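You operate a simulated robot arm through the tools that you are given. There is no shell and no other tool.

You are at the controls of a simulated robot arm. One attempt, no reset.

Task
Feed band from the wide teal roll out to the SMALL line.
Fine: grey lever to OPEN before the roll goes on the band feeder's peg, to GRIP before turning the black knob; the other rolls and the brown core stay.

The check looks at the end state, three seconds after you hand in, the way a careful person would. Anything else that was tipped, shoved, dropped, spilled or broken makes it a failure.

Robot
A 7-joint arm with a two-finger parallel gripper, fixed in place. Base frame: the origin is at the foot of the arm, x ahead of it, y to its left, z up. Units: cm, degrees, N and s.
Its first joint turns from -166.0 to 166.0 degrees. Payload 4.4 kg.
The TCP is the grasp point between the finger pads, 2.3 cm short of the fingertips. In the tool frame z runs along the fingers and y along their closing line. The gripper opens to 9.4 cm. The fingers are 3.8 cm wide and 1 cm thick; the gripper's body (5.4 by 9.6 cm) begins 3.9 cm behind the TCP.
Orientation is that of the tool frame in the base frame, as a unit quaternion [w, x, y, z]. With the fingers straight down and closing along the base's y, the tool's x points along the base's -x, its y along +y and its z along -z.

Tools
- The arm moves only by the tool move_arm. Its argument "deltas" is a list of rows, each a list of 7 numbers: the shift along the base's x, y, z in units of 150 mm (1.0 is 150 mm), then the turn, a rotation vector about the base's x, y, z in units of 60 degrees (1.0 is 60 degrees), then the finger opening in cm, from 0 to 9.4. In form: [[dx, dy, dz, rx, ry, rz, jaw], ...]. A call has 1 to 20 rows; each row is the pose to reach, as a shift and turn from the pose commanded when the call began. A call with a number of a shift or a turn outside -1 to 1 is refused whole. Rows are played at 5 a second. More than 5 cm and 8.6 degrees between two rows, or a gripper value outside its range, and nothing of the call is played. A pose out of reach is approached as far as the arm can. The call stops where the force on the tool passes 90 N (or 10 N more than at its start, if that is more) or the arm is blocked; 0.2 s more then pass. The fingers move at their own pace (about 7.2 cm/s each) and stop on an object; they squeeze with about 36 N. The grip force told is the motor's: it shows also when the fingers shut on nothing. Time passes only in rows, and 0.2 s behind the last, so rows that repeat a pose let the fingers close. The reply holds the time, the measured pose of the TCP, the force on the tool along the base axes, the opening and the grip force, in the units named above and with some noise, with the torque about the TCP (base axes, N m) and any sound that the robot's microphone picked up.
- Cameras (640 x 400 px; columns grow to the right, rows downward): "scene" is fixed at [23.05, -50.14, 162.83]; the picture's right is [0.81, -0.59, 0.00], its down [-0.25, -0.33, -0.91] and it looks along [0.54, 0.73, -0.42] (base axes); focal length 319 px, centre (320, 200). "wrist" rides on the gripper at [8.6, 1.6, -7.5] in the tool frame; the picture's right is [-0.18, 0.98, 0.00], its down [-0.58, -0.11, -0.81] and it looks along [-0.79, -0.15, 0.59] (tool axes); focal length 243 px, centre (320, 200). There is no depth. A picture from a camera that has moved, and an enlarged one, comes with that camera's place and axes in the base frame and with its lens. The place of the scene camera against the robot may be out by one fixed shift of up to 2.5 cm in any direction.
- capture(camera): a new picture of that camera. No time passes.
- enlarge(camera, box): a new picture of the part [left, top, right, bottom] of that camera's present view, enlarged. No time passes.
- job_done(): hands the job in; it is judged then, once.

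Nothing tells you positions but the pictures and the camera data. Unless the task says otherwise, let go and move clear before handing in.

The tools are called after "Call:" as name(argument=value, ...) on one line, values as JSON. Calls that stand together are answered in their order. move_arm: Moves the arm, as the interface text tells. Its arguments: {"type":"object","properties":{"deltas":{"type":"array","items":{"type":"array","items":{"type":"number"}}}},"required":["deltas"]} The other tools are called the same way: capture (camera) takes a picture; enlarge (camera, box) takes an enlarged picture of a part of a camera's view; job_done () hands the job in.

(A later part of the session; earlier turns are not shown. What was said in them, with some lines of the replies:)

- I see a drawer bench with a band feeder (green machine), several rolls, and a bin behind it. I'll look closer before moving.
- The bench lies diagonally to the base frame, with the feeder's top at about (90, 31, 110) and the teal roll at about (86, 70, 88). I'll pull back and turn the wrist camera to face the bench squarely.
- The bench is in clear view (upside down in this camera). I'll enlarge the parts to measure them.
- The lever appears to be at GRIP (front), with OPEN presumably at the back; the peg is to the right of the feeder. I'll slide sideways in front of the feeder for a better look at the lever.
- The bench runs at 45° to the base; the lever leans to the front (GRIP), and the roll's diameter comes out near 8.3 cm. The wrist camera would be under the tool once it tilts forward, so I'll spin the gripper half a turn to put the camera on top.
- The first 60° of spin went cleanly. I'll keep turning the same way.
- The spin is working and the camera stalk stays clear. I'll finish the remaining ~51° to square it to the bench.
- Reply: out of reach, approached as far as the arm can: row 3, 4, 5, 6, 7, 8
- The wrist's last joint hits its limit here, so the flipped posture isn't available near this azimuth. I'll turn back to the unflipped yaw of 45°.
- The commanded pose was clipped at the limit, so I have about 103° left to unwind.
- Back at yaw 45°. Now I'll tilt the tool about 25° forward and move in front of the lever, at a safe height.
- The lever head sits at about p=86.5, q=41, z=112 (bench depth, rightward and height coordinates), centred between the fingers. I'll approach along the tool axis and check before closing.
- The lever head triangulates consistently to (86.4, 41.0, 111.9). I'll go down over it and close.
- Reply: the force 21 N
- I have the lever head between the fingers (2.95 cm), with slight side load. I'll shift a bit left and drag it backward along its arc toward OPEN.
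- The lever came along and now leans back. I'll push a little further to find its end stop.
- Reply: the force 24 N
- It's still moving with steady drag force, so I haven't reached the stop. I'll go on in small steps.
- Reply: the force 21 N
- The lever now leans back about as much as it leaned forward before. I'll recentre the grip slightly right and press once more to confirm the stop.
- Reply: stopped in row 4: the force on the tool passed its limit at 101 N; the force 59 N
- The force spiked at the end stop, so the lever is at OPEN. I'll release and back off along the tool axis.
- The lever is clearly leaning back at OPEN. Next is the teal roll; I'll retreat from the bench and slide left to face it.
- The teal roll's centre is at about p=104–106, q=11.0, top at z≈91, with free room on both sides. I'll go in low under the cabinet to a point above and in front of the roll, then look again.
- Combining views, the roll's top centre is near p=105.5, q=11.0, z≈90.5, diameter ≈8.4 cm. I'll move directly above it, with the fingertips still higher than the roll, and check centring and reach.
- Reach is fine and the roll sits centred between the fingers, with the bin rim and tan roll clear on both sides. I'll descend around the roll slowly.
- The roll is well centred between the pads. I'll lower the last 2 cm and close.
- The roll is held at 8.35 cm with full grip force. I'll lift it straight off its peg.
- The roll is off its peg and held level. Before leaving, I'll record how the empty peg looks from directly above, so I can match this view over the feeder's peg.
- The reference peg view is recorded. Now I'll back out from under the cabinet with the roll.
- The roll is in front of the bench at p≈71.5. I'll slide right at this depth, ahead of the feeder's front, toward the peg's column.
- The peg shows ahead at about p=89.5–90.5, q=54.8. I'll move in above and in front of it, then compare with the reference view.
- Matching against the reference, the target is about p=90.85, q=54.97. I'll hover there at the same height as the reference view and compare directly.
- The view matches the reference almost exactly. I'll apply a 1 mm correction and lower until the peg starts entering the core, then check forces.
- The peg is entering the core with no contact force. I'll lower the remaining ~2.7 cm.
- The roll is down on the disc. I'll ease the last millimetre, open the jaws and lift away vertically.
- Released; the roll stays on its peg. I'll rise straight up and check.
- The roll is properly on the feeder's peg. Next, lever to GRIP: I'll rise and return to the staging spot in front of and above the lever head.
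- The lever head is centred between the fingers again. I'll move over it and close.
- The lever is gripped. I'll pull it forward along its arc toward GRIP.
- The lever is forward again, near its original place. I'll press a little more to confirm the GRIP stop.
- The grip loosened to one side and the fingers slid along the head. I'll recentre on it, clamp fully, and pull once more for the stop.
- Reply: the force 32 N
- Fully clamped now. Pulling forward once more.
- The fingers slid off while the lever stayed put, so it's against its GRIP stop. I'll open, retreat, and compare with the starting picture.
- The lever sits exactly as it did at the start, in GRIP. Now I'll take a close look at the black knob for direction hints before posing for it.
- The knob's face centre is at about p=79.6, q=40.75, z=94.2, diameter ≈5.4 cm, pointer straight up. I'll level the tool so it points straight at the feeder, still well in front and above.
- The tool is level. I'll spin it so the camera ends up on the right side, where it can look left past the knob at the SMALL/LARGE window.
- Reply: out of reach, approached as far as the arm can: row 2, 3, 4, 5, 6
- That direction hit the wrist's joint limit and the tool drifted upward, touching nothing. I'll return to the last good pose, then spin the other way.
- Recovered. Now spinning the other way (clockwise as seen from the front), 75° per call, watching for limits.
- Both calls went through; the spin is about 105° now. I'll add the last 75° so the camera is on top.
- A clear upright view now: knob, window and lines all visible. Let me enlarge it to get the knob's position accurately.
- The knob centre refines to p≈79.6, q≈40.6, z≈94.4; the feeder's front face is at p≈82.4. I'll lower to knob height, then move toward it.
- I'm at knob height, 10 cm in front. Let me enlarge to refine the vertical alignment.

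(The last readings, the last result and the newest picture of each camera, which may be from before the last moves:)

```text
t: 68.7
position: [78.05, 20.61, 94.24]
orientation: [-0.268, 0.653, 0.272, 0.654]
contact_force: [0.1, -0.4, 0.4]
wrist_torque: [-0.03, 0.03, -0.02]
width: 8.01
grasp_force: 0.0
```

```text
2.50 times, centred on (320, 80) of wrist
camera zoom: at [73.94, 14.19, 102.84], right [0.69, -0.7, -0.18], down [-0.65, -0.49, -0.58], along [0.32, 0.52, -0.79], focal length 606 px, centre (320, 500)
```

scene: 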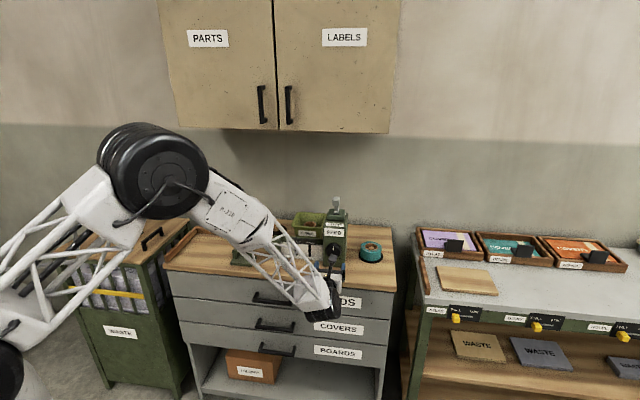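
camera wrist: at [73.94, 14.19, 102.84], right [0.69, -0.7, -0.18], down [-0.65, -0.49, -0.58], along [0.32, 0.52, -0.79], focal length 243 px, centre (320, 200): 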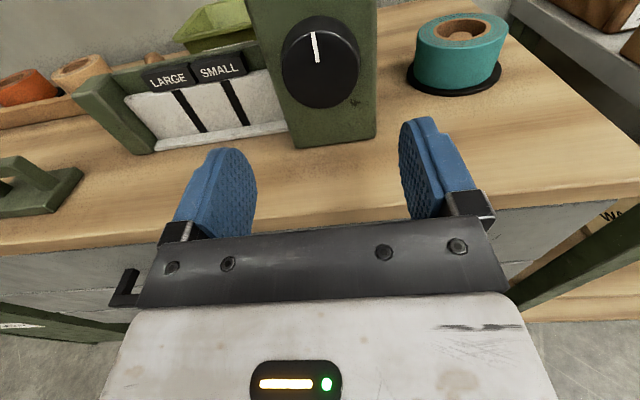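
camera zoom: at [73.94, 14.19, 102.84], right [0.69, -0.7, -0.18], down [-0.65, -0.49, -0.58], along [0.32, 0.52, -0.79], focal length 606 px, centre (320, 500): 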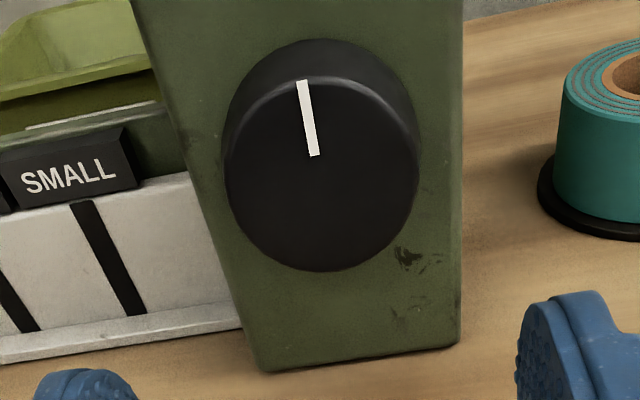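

Refined: knob centre p=79.3, q=40.75, z=94.8. I'll move in until the fingertips are just short of the feeder's face, around the knob.

Call:
move_arm(deltas=[[0.13, 0.126, 0.02, 0, 0, 0, 8], [0.26, 0.253, 0.037, 0, 0, 0, 8], [0.37, 0.36, 0.037, 0, 0, 0, 8], [0.452, 0.44, 0.037, 0, 0, 0, 8]])

Call:
capture(camera="wrist")

Call:
enlarge(camera="scene", box=[260, 190, 400, 290])

```text
t: 69.7
position: [84.82, 27.05, 95.05]
orientation: [-0.269, 0.653, 0.272, 0.654]
contact_force: [-12.4, -10.0, 4.8]
wrist_torque: [-0.02, 0.0, 0.67]
width: 8.03
grasp_force: 0.4
```

```text
taken
camera wrist: at [80.72, 20.72, 103.59], right [0.69, -0.7, -0.18], down [-0.65, -0.49, -0.58], along [0.32, 0.52, -0.79], focal length 243 px, centre (320, 200)
```

wrist: 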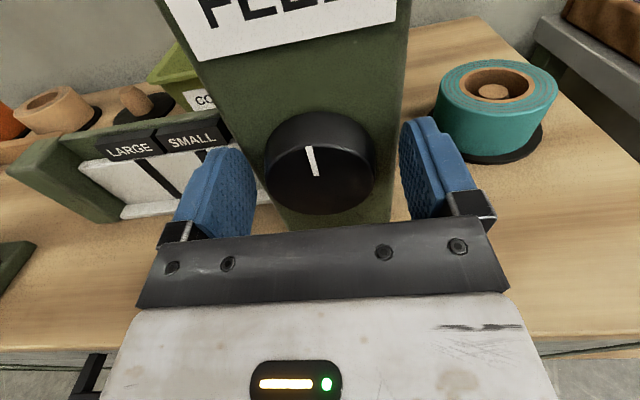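

```text
4.00 times, centred on (330, 240) of scene
camera zoom: at [23.05, -50.14, 162.83], right [0.81, -0.59, 0.0], down [-0.25, -0.33, -0.91], along [0.54, 0.73, -0.42], focal length 1278 px, centre (280, 40)
```

zoom: 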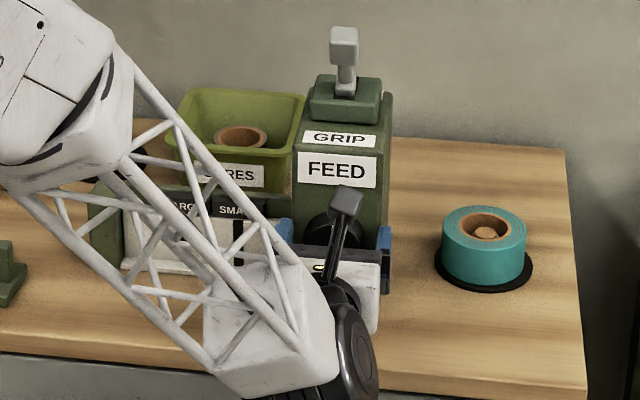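

The fingertips lightly touched the feeder's face (16 N). I'll back off 4 mm and then close on the knob.

Call:
move_arm(deltas=[[-0.022, -0.022, 0, 0, 0, 0, 8], [-0.022, -0.022, 0, 0, 0, 0, 8]])

Call:
enlarge(camera="wrist", box=[60, 60, 420, 285])

```text
t: 70.3
position: [84.63, 26.86, 94.83]
orientation: [-0.268, 0.653, 0.272, 0.654]
contact_force: [0.4, 0.9, 0.2]
wrist_torque: [0.01, -0.02, 0.03]
width: 8.0
grasp_force: 0.1
```

```text
1.78 times, centred on (240, 172) of wrist
camera zoom: at [80.45, 20.42, 103.55], right [0.69, -0.7, -0.18], down [-0.65, -0.49, -0.58], along [0.32, 0.52, -0.79], focal length 431 px, centre (462, 249)
```

zoom: 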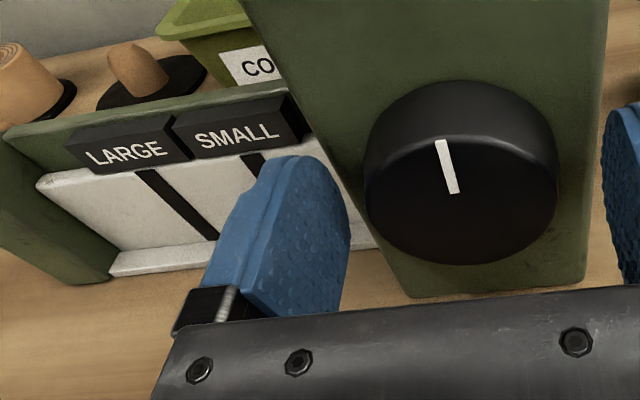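

The knob is centred on the tool axis within a millimetre. Closing on it.

Call:
move_arm(deltas=[[0, 0, 0, 0, 0, 0, 4.5], [0, 0, 0, 0, 0, 0, 4.5], [0, 0, 0, 0, 0, 0, 4.5], [0, 0, 0, 0, 0, 0, 4.5]])

Call:
capture(camera="wrist")

```text
t: 71.3
position: [84.59, 26.94, 94.98]
orientation: [-0.269, 0.653, 0.272, 0.654]
contact_force: [-25.3, 18.5, 4.4]
wrist_torque: [0.26, -0.01, 0.83]
width: 5.68
grasp_force: 45.0
```

```text
taken
camera wrist: at [80.39, 20.48, 103.55], right [0.7, -0.7, -0.18], down [-0.65, -0.5, -0.58], along [0.32, 0.52, -0.79], focal length 243 px, centre (320, 200)
```

wrist: 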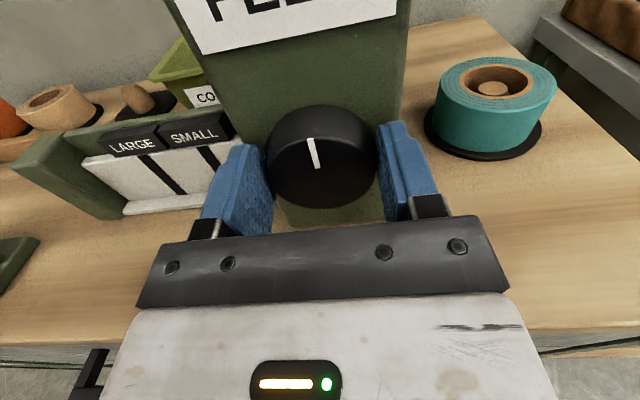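

The knob is gripped at 5.68 cm. I'll relieve the side load and make a small 24° clockwise test turn, then look at the window.

Call:
move_arm(deltas=[[-0.009, 0.009, 0, 0, 0, 0, 4.5], [-0.009, 0.009, 0, 0.047, 0.047, 0, 4.5], [-0.009, 0.009, 0, 0.094, 0.094, 0, 4.5], [-0.009, 0.009, 0, 0.141, 0.141, 0, 4.5], [-0.009, 0.009, 0, 0.188, 0.188, 0, 4.5], [-0.009, 0.009, 0, 0.235, 0.235, 0, 4.5], [-0.009, 0.009, 0, 0.283, 0.283, 0, 4.5]])

Call:
capture(camera="wrist")

Call:
enlarge(camera="scene", box=[260, 190, 400, 290])

```text
t: 72.9
position: [84.2, 26.93, 94.48]
orientation: [-0.399, 0.697, 0.13, 0.582]
contact_force: [27.4, -17.2, -19.3]
wrist_torque: [-0.39, 0.41, -0.4]
width: 6.14
grasp_force: 18.5
```

```text
taken
camera wrist: at [82.55, 18.21, 101.79], right [0.58, -0.58, -0.57], down [-0.81, -0.34, -0.48], along [0.09, 0.74, -0.67], focal length 243 px, centre (320, 200)
```

wrist: 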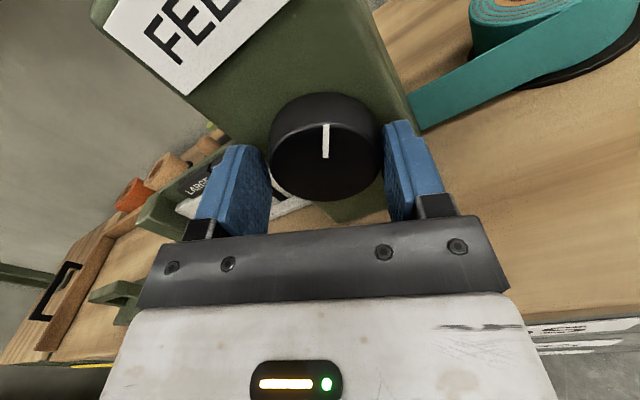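

```text
4.00 times, centred on (330, 240) of scene
camera zoom: at [23.05, -50.14, 162.83], right [0.81, -0.59, 0.0], down [-0.25, -0.33, -0.91], along [0.54, 0.73, -0.42], focal length 1278 px, centre (280, 40)
```

zoom: 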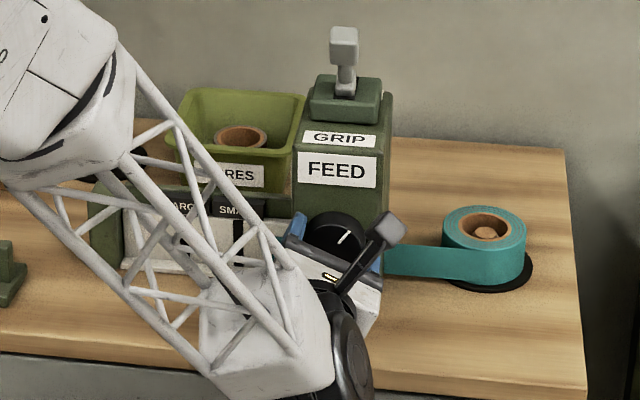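

Clockwise turning drew the teal band from the roll into the feeder, so that's the feed direction. I'll look for the band's end in the window.

Call:
enlarge(camera="scene", box=[280, 230, 340, 270])

Call:
enlarge(camera="wrist", box=[100, 100, 400, 260])

```text
10.00 times, centred on (310, 250) of scene
camera zoom: at [23.05, -50.14, 162.83], right [0.81, -0.59, 0.0], down [-0.25, -0.33, -0.91], along [0.54, 0.73, -0.42], focal length 3194 px, centre (420, -300)
```

zoom: 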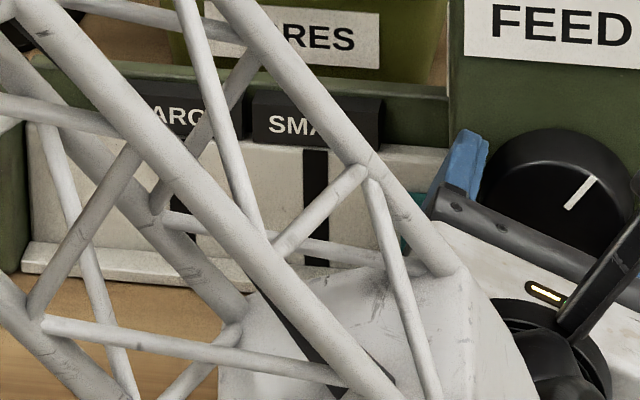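

```text
2.13 times, centred on (250, 180) of wrist
camera zoom: at [82.55, 18.21, 101.79], right [0.58, -0.58, -0.57], down [-0.81, -0.34, -0.48], along [0.09, 0.74, -0.67], focal length 518 px, centre (469, 243)
```

zoom: 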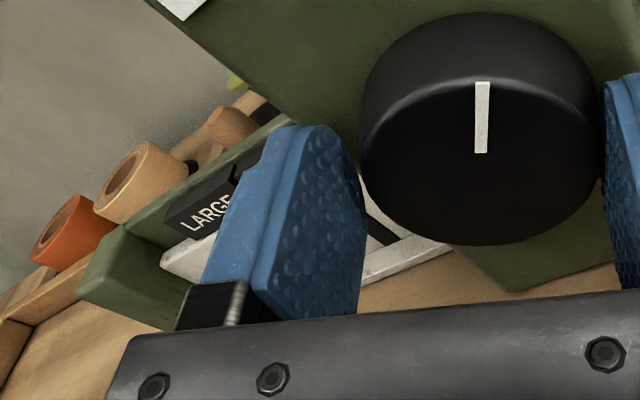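

The band's end already shows at the left of the feeder, about a third of the way to the SMALL line. I'll recentre to relieve the side load and turn on in small steps.

Call:
move_arm(deltas=[[0.0085, -0.0085, -0.005, 0, 0, 0, 4.5], [0.0085, -0.0085, -0.005, 0, 0, 0, 4.5], [0.0085, -0.0085, -0.005, 0.047, 0.047, 0, 4.5], [0.0085, -0.0085, -0.005, 0.094, 0.094, 0, 4.5], [0.0085, -0.0085, -0.005, 0.141, 0.141, 0, 4.5]])

Call:
enlarge(camera="scene", box=[280, 230, 360, 270])

Call:
enlarge(camera="wrist", box=[100, 80, 440, 260])

```text
t: 74.1
position: [84.57, 26.86, 94.65]
orientation: [-0.457, 0.706, 0.056, 0.538]
contact_force: [7.7, -24.3, -17.5]
wrist_torque: [-0.67, 0.61, -0.58]
width: 5.76
grasp_force: 14.0
```

```text
8.00 times, centred on (320, 250) of scene
camera zoom: at [23.05, -50.14, 162.83], right [0.81, -0.59, 0.0], down [-0.25, -0.33, -0.91], along [0.54, 0.73, -0.42], focal length 2555 px, centre (320, -200)
```

zoom: 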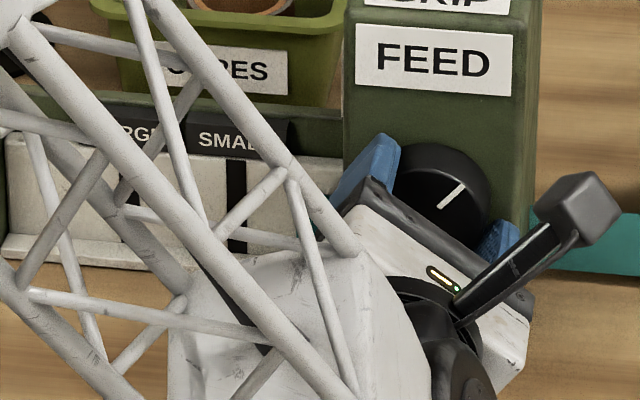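

```text
1.88 times, centred on (270, 170) of wrist
camera zoom: at [83.79, 16.96, 100.77], right [0.49, -0.49, -0.72], down [-0.87, -0.27, -0.41], along [0.01, 0.83, -0.56], focal length 457 px, centre (414, 256)
```

zoom: 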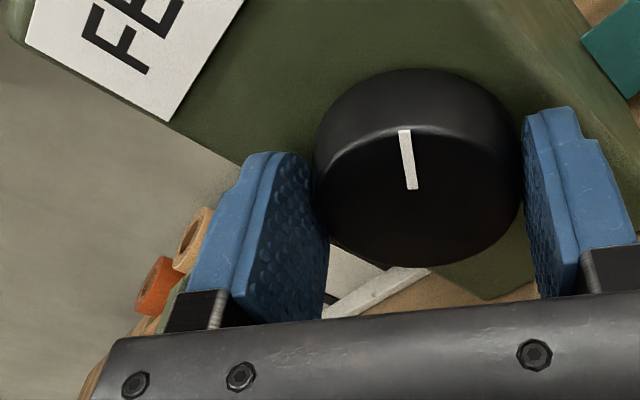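

The grip has been loading one side, which tells me the knob's axis is a bit lower and to the left (q≈40.6, z≈94.3). I'll open slightly, recentre, and grip again.

Call:
move_arm(deltas=[[0, 0, 0, 0, 0, 0, 7], [0, 0, 0, 0, 0, 0, 7], [-0.0061, 0.0061, -0.0283, 0, 0, 0, 7], [-0.0061, 0.0061, -0.0283, 0, 0, 0, 7]])

Call:
enlarge(camera="wrist", box=[100, 80, 440, 260])

Call:
enlarge(camera="scene", box=[280, 230, 360, 270])

```text
t: 75.1
position: [84.39, 26.91, 94.29]
orientation: [-0.457, 0.706, 0.056, 0.539]
contact_force: [-0.5, -0.4, -0.3]
wrist_torque: [0.02, -0.02, 0.0]
width: 7.01
grasp_force: 0.0
```

```text
1.88 times, centred on (270, 170) of wrist
camera zoom: at [83.69, 17.09, 100.45], right [0.49, -0.49, -0.72], down [-0.87, -0.27, -0.41], along [0.01, 0.83, -0.56], focal length 457 px, centre (414, 256)
```

zoom: 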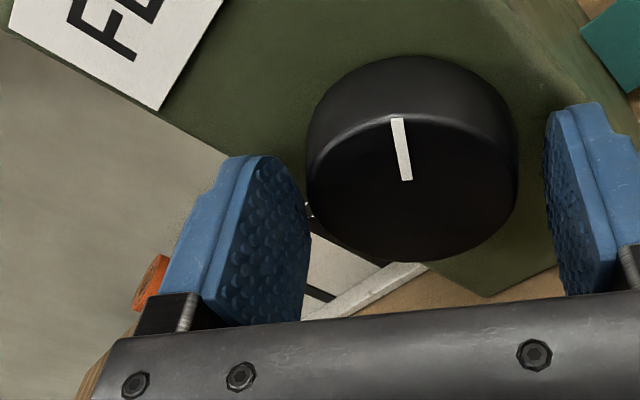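

```text
8.00 times, centred on (320, 250) of scene
camera zoom: at [23.05, -50.14, 162.83], right [0.81, -0.59, 0.0], down [-0.25, -0.33, -0.91], along [0.54, 0.73, -0.42], focal length 2555 px, centre (320, -200)
```

zoom: 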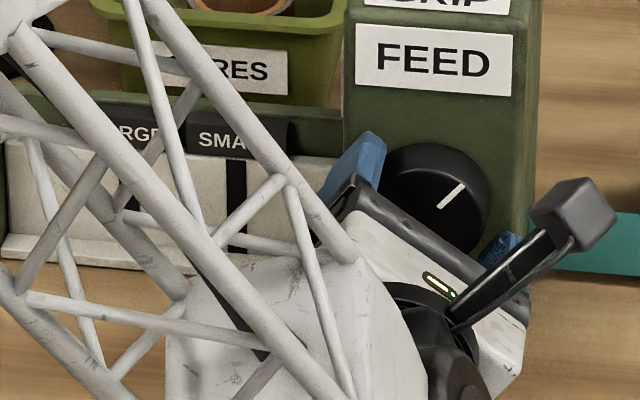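

The knob is now centred between the fingers. I'll close and turn another ~24° clockwise.

Call:
move_arm(deltas=[[0.002, -0.002, 0.008, 0, 0, 0, 4.5], [0.002, -0.002, 0.008, 0, 0, 0, 4.5], [0.002, -0.002, 0.008, 0, 0, 0, 4.5], [0.002, -0.002, 0.008, 0.047, 0.047, 0, 4.5], [0.002, -0.002, 0.008, 0.094, 0.094, 0, 4.5], [0.002, -0.002, 0.008, 0.141, 0.141, 0, 4.5], [0.002, -0.002, 0.008, 0.188, 0.188, 0, 4.5], [0.002, -0.002, 0.008, 0.235, 0.235, 0, 4.5], [0.002, -0.002, 0.008, 0.283, 0.283, 0, 4.5]])

Call:
enlarge(camera="wrist", box=[100, 80, 440, 260])

Call:
enlarge(camera="scene", box=[280, 230, 360, 270])

```text
t: 77.1
position: [84.35, 26.96, 94.47]
orientation: [-0.56, 0.702, -0.092, 0.431]
contact_force: [-35.7, 8.2, -4.0]
wrist_torque: [0.16, -0.21, 0.73]
width: 5.68
grasp_force: 44.7
```

```text
1.88 times, centred on (270, 170) of wrist
camera zoom: at [85.06, 15.73, 97.41], right [0.24, -0.24, -0.94], down [-0.96, -0.18, -0.2], along [-0.12, 0.96, -0.27], focal length 457 px, centre (414, 256)
```

zoom: 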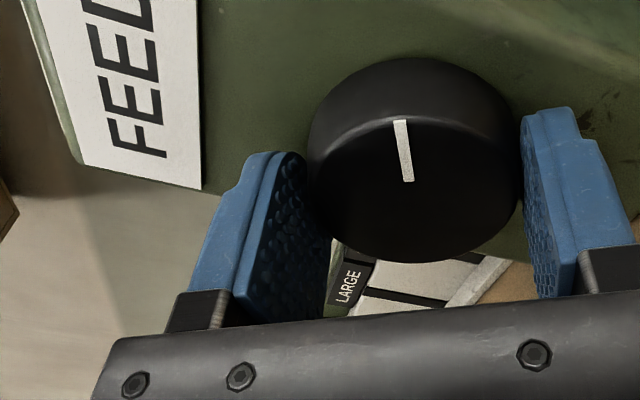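

```text
8.00 times, centred on (320, 250) of scene
camera zoom: at [23.05, -50.14, 162.83], right [0.81, -0.59, 0.0], down [-0.25, -0.33, -0.91], along [0.54, 0.73, -0.42], focal length 2555 px, centre (320, -200)
```

zoom: 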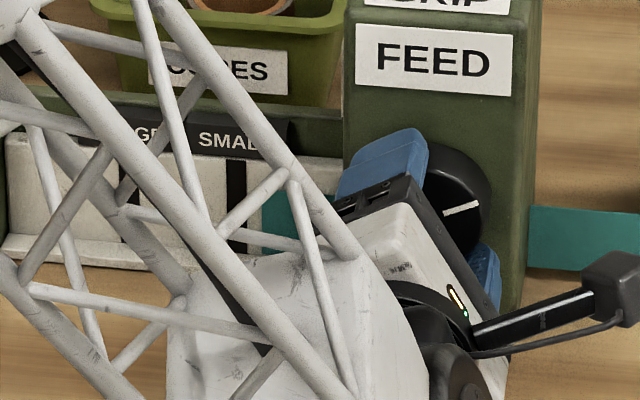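

The band's end is now just right of the SMALL line, about 26 px short of its middle in this zoom, at roughly 1.6–2 px per degree. I'll turn another 8° and check.

Call:
move_arm(deltas=[[0, 0, 0, 0.031, 0.031, 0, 4.5], [0, 0, 0, 0.063, 0.063, 0, 4.5], [0, 0, 0, 0.094, 0.094, 0, 4.5]])

Call:
enlarge(camera="wrist", box=[220, 180, 420, 260])

Call:
enlarge(camera="scene", box=[290, 235, 330, 260])

```text
t: 77.9
position: [84.51, 26.86, 94.51]
orientation: [-0.588, 0.694, -0.138, 0.392]
contact_force: [-35.0, 7.9, -1.0]
wrist_torque: [0.31, -0.31, 0.38]
width: 5.69
grasp_force: 45.2
```

```text
3.20 times, centred on (320, 220) of wrist
camera zoom: at [85.33, 15.46, 96.27], right [0.14, -0.14, -0.98], down [-0.98, -0.16, -0.12], along [-0.14, 0.98, -0.16], focal length 776 px, centre (320, 136)
```

zoom: 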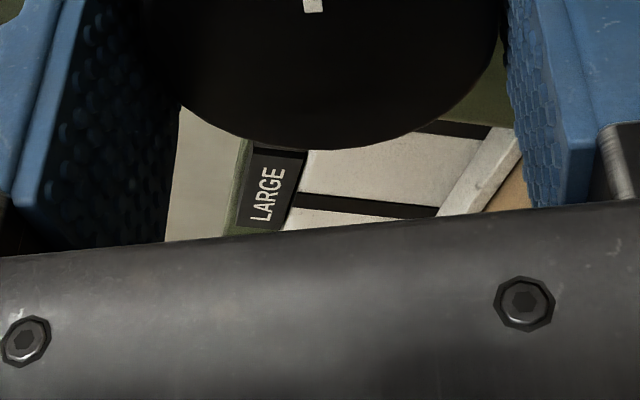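

```text
16.00 times, centred on (310, 248) of scene
camera zoom: at [23.05, -50.14, 162.83], right [0.81, -0.59, 0.0], down [-0.25, -0.33, -0.91], along [0.54, 0.73, -0.42], focal length 5110 px, centre (480, -560)
```

zoom: 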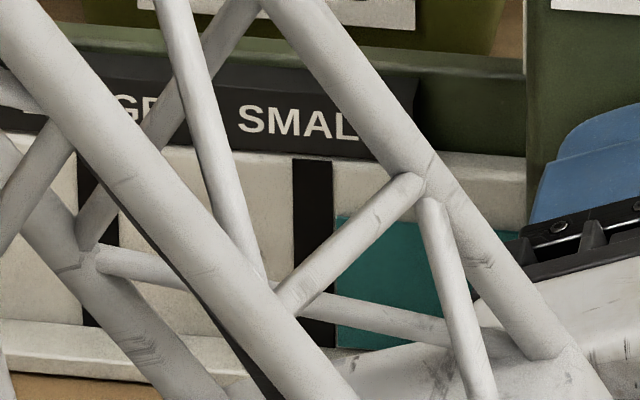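

The band's end is right at the near edge of the SMALL line; about 6° more will bring it to the line's middle.

Call:
move_arm(deltas=[[0, 0, 0, 0.025, 0.025, 0, 4.5], [0, 0, 0, 0.05, 0.05, 0, 4.5], [0, 0, 0, 0.073, 0.073, 0, 4.5], [0, 0, 0, 0.073, 0.073, 0, 4.5]])

Call:
enlarge(camera="scene", box=[290, 235, 330, 260])

Call:
enlarge(camera="wrist", box=[220, 180, 420, 260])

```text
t: 78.9
position: [84.51, 26.82, 94.38]
orientation: [-0.609, 0.685, -0.176, 0.359]
contact_force: [-39.1, -1.0, 1.5]
wrist_torque: [0.21, -0.21, 0.72]
width: 5.67
grasp_force: 45.2
```

```text
16.00 times, centred on (310, 248) of scene
camera zoom: at [23.05, -50.14, 162.83], right [0.81, -0.59, 0.0], down [-0.25, -0.33, -0.91], along [0.54, 0.73, -0.42], focal length 5110 px, centre (480, -560)
```

zoom: 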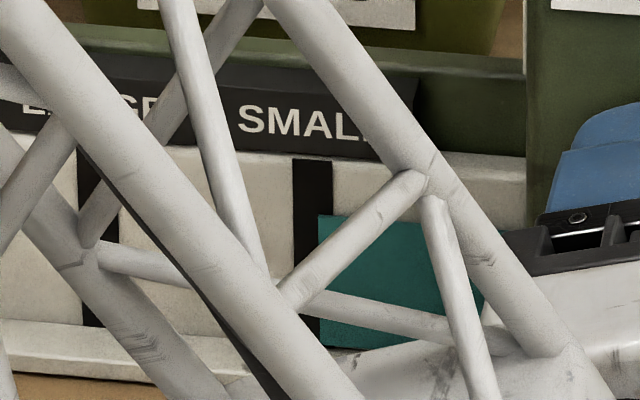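

```text
3.20 times, centred on (320, 220) of wrist
camera zoom: at [85.44, 15.35, 95.34], right [0.07, -0.07, -1.0], down [-0.99, -0.15, -0.06], along [-0.15, 0.99, -0.08], focal length 776 px, centre (320, 136)
```

zoom: 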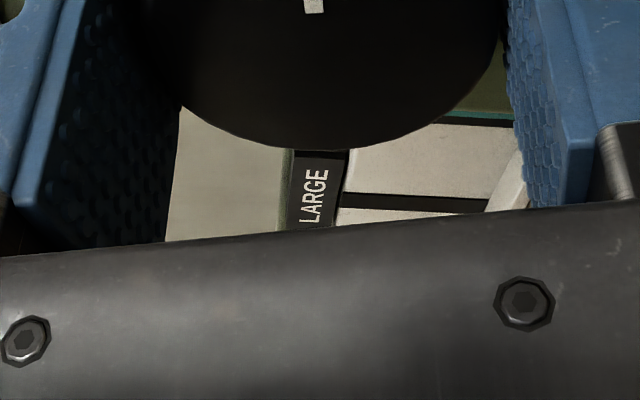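

The band's end is about 1 mm short of the line's middle. One last 1.6° nudge, then I'll open the fingers.

Call:
move_arm(deltas=[[0, 0, 0, 0.01, 0.01, 0, 4.5], [0, 0, 0, 0.019, 0.019, 0, 4.5], [0, 0, 0, 0.019, 0.019, 0, 4.5]])

Call:
enlarge(camera="scene", box=[290, 235, 330, 260])

```text
t: 79.7
position: [84.62, 26.85, 94.4]
orientation: [-0.613, 0.683, -0.187, 0.35]
contact_force: [-27.3, -8.6, -3.0]
wrist_torque: [-0.07, 0.06, 0.31]
width: 5.66
grasp_force: 45.6
```

```text
16.00 times, centred on (310, 248) of scene
camera zoom: at [23.05, -50.14, 162.83], right [0.81, -0.59, 0.0], down [-0.25, -0.33, -0.91], along [0.54, 0.73, -0.42], focal length 5110 px, centre (480, -560)
```

zoom: 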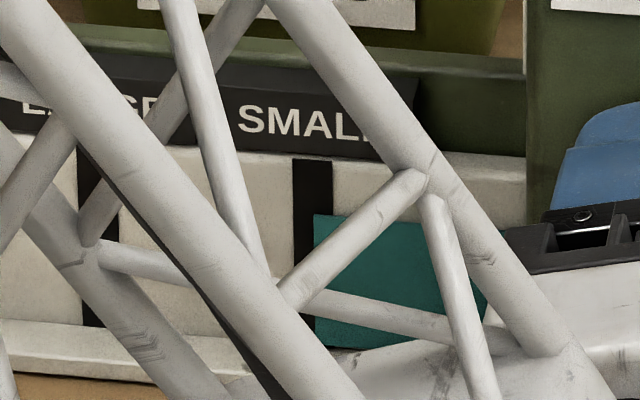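

The band's end is on the middle of the SMALL line. I'll open and back straight away from the knob.

Call:
move_arm(deltas=[[0, 0, 0, 0, 0, 0, 8], [0, 0, 0, 0, 0, 0, 8], [0, 0, 0, 0, 0, 0, 8], [-0.08, -0.08, 0, 0, 0, 0, 8], [-0.2, -0.2, 0, 0, 0, 0, 8], [-0.35, -0.35, 0, 0, 0, 0, 8], [-0.5, -0.5, 0, 0, 0, 0, 8], [-0.7, -0.7, 0.05, 0, 0, 0, 8], [-0.9, -0.9, 0.1, 0, 0, 0, 8]])

Call:
capture(camera="wrist")

Call:
capture(camera="scene")

Call:
enlarge(camera="scene", box=[260, 190, 400, 280])

```text
t: 81.7
position: [70.9, 13.24, 95.99]
orientation: [-0.613, 0.683, -0.186, 0.351]
contact_force: [-0.8, -0.2, 0.3]
wrist_torque: [0.0, 0.0, -0.01]
width: 8.0
grasp_force: 0.1
```

```text
taken
camera wrist: at [71.9, 1.77, 96.55], right [0.05, -0.05, -1.0], down [-0.99, -0.15, -0.04], along [-0.15, 0.99, -0.06], focal length 243 px, centre (320, 200)
```

wrist: 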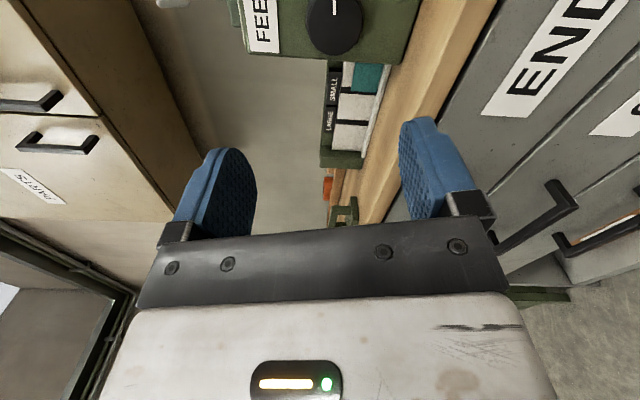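

```text
taken
```

scene: 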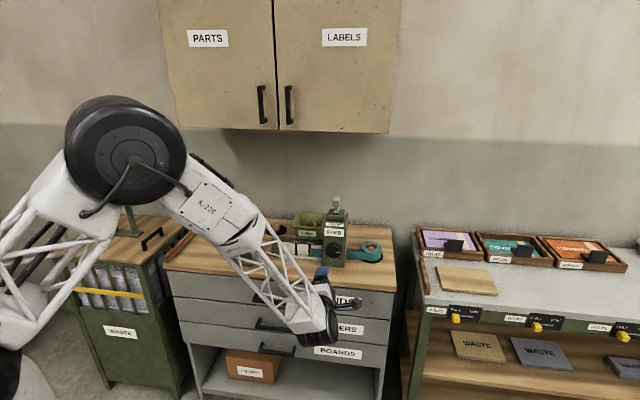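

```text
4.44 times, centred on (330, 235) of scene
camera zoom: at [23.05, -50.14, 162.83], right [0.81, -0.59, 0.0], down [-0.25, -0.33, -0.91], along [0.54, 0.73, -0.42], focal length 1419 px, centre (276, 44)
```

zoom: 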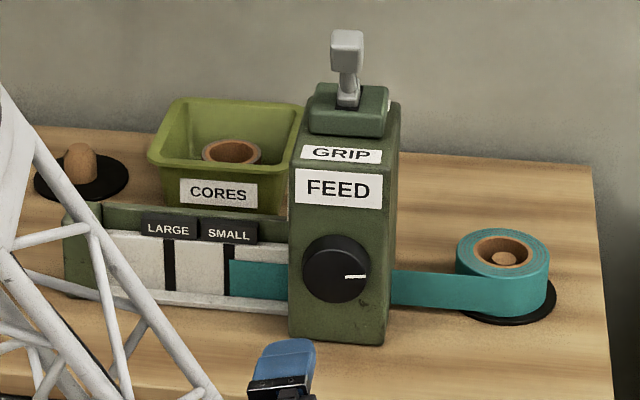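

Lever at GRIP, roll on the peg, band at the SMALL line. I'll check the band's end in detail and confirm that the arm's elbow hasn't disturbed the left cabinet.

Call:
enlarge(camera="scene", box=[290, 235, 330, 260])

Call:
enlarge(camera="wrist", box=[280, 0, 440, 180])

Call:
enlarge(camera="scene", box=[60, 170, 220, 290])

```text
16.00 times, centred on (310, 248) of scene
camera zoom: at [23.05, -50.14, 162.83], right [0.81, -0.59, 0.0], down [-0.25, -0.33, -0.91], along [0.54, 0.73, -0.42], focal length 5110 px, centre (480, -560)
```

zoom: 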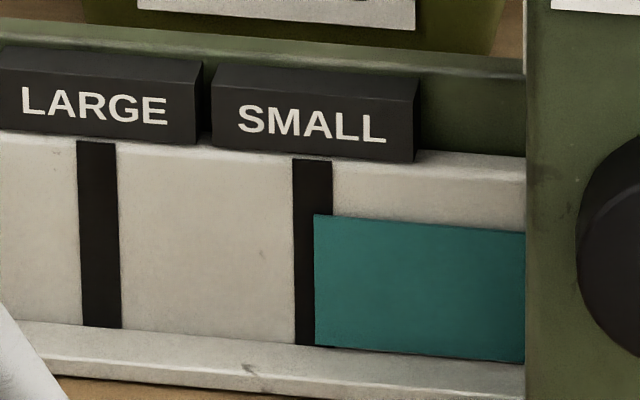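

```text
2.22 times, centred on (360, 90) of wrist
camera zoom: at [71.9, 1.77, 96.55], right [0.05, -0.05, -1.0], down [-0.99, -0.15, -0.04], along [-0.15, 0.99, -0.06], focal length 539 px, centre (231, 444)
```

zoom: 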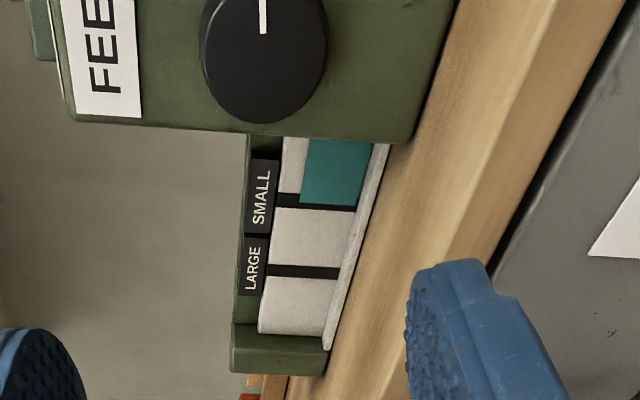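

```text
3.33 times, centred on (140, 230) of scene
camera zoom: at [23.05, -50.14, 162.83], right [0.81, -0.59, 0.0], down [-0.25, -0.33, -0.91], along [0.54, 0.73, -0.42], focal length 1065 px, centre (920, 100)
```

zoom: 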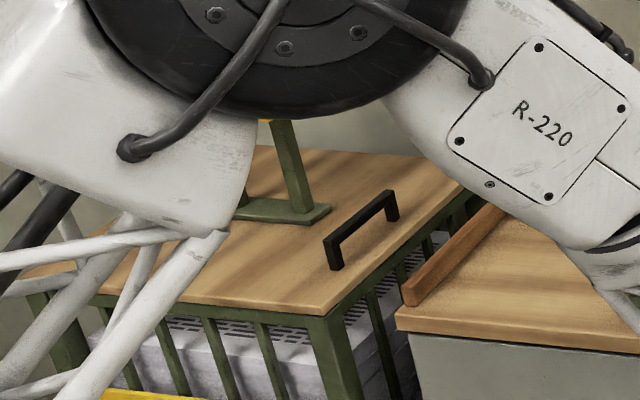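

The band ends on the SMALL line's middle from both views. I'll raise the arm the way it came, to be well clear and to see the whole scene.

Call:
move_arm(deltas=[[0, 0, 0.25, 0, 0, 0, 8], [0, 0, 0.5, 0, 0, 0, 8], [0, 0, 0.75, 0, 0, 0, 8], [0, 0, 1.0, 0, 0, 0, 8]])

Call:
capture(camera="scene")

Call:
enlarge(camera="scene", box=[60, 170, 400, 290])

```text
t: 82.7
position: [71.04, 13.32, 111.01]
orientation: [-0.613, 0.683, -0.186, 0.35]
contact_force: [-0.5, 0.3, 0.2]
wrist_torque: [0.02, -0.02, 0.0]
width: 8.01
grasp_force: 0.0
```

```text
taken
```

scene: 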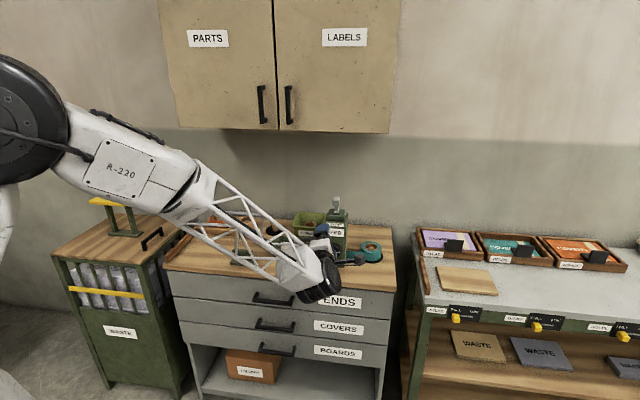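

```text
1.88 times, centred on (230, 230) of scene
camera zoom: at [23.05, -50.14, 162.83], right [0.81, -0.59, 0.0], down [-0.25, -0.33, -0.91], along [0.54, 0.73, -0.42], focal length 601 px, centre (489, 144)
```

zoom: 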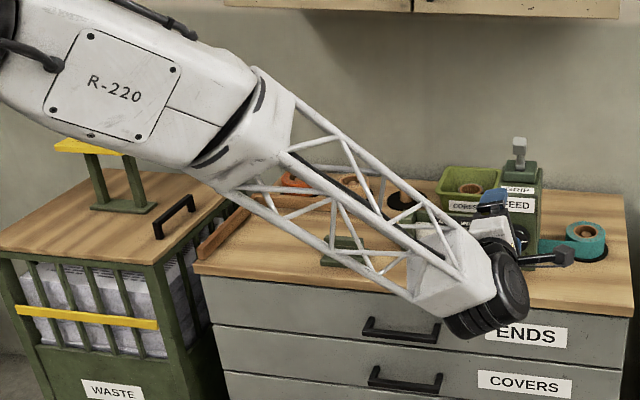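

The band from the teal roll ends on the SMALL line, the lever is at GRIP, the roll is on the feeder's peg, and the gripper is empty and clear. Everything else I can see in the scene is where it was, so I'm handing in.

Call:
job_done()

```text
The job is handed in.
```

The job is handed in: the teal band now ends at the middle of the SMALL line, which I checked from both cameras after letting go of the knob.

- **Order:** I moved the lever to OPEN before putting the roll on the feeder's peg. I set it back to GRIP before turning the knob clockwise.
- **End state:** The lever is at GRIP, the teal roll is on the feeder's peg, and the gripper is empty and clear of the bench.
- **Contact with the feeder:** The fingertips touched its front face once, at about 16 N, while I lined up with the knob. I saw no sign that it moved.
- **Other items:** The brown core is still in its bin. I never touched the orange and tan rolls, but the arm partly hid them in the last picture, so I couldn't check them at the end.
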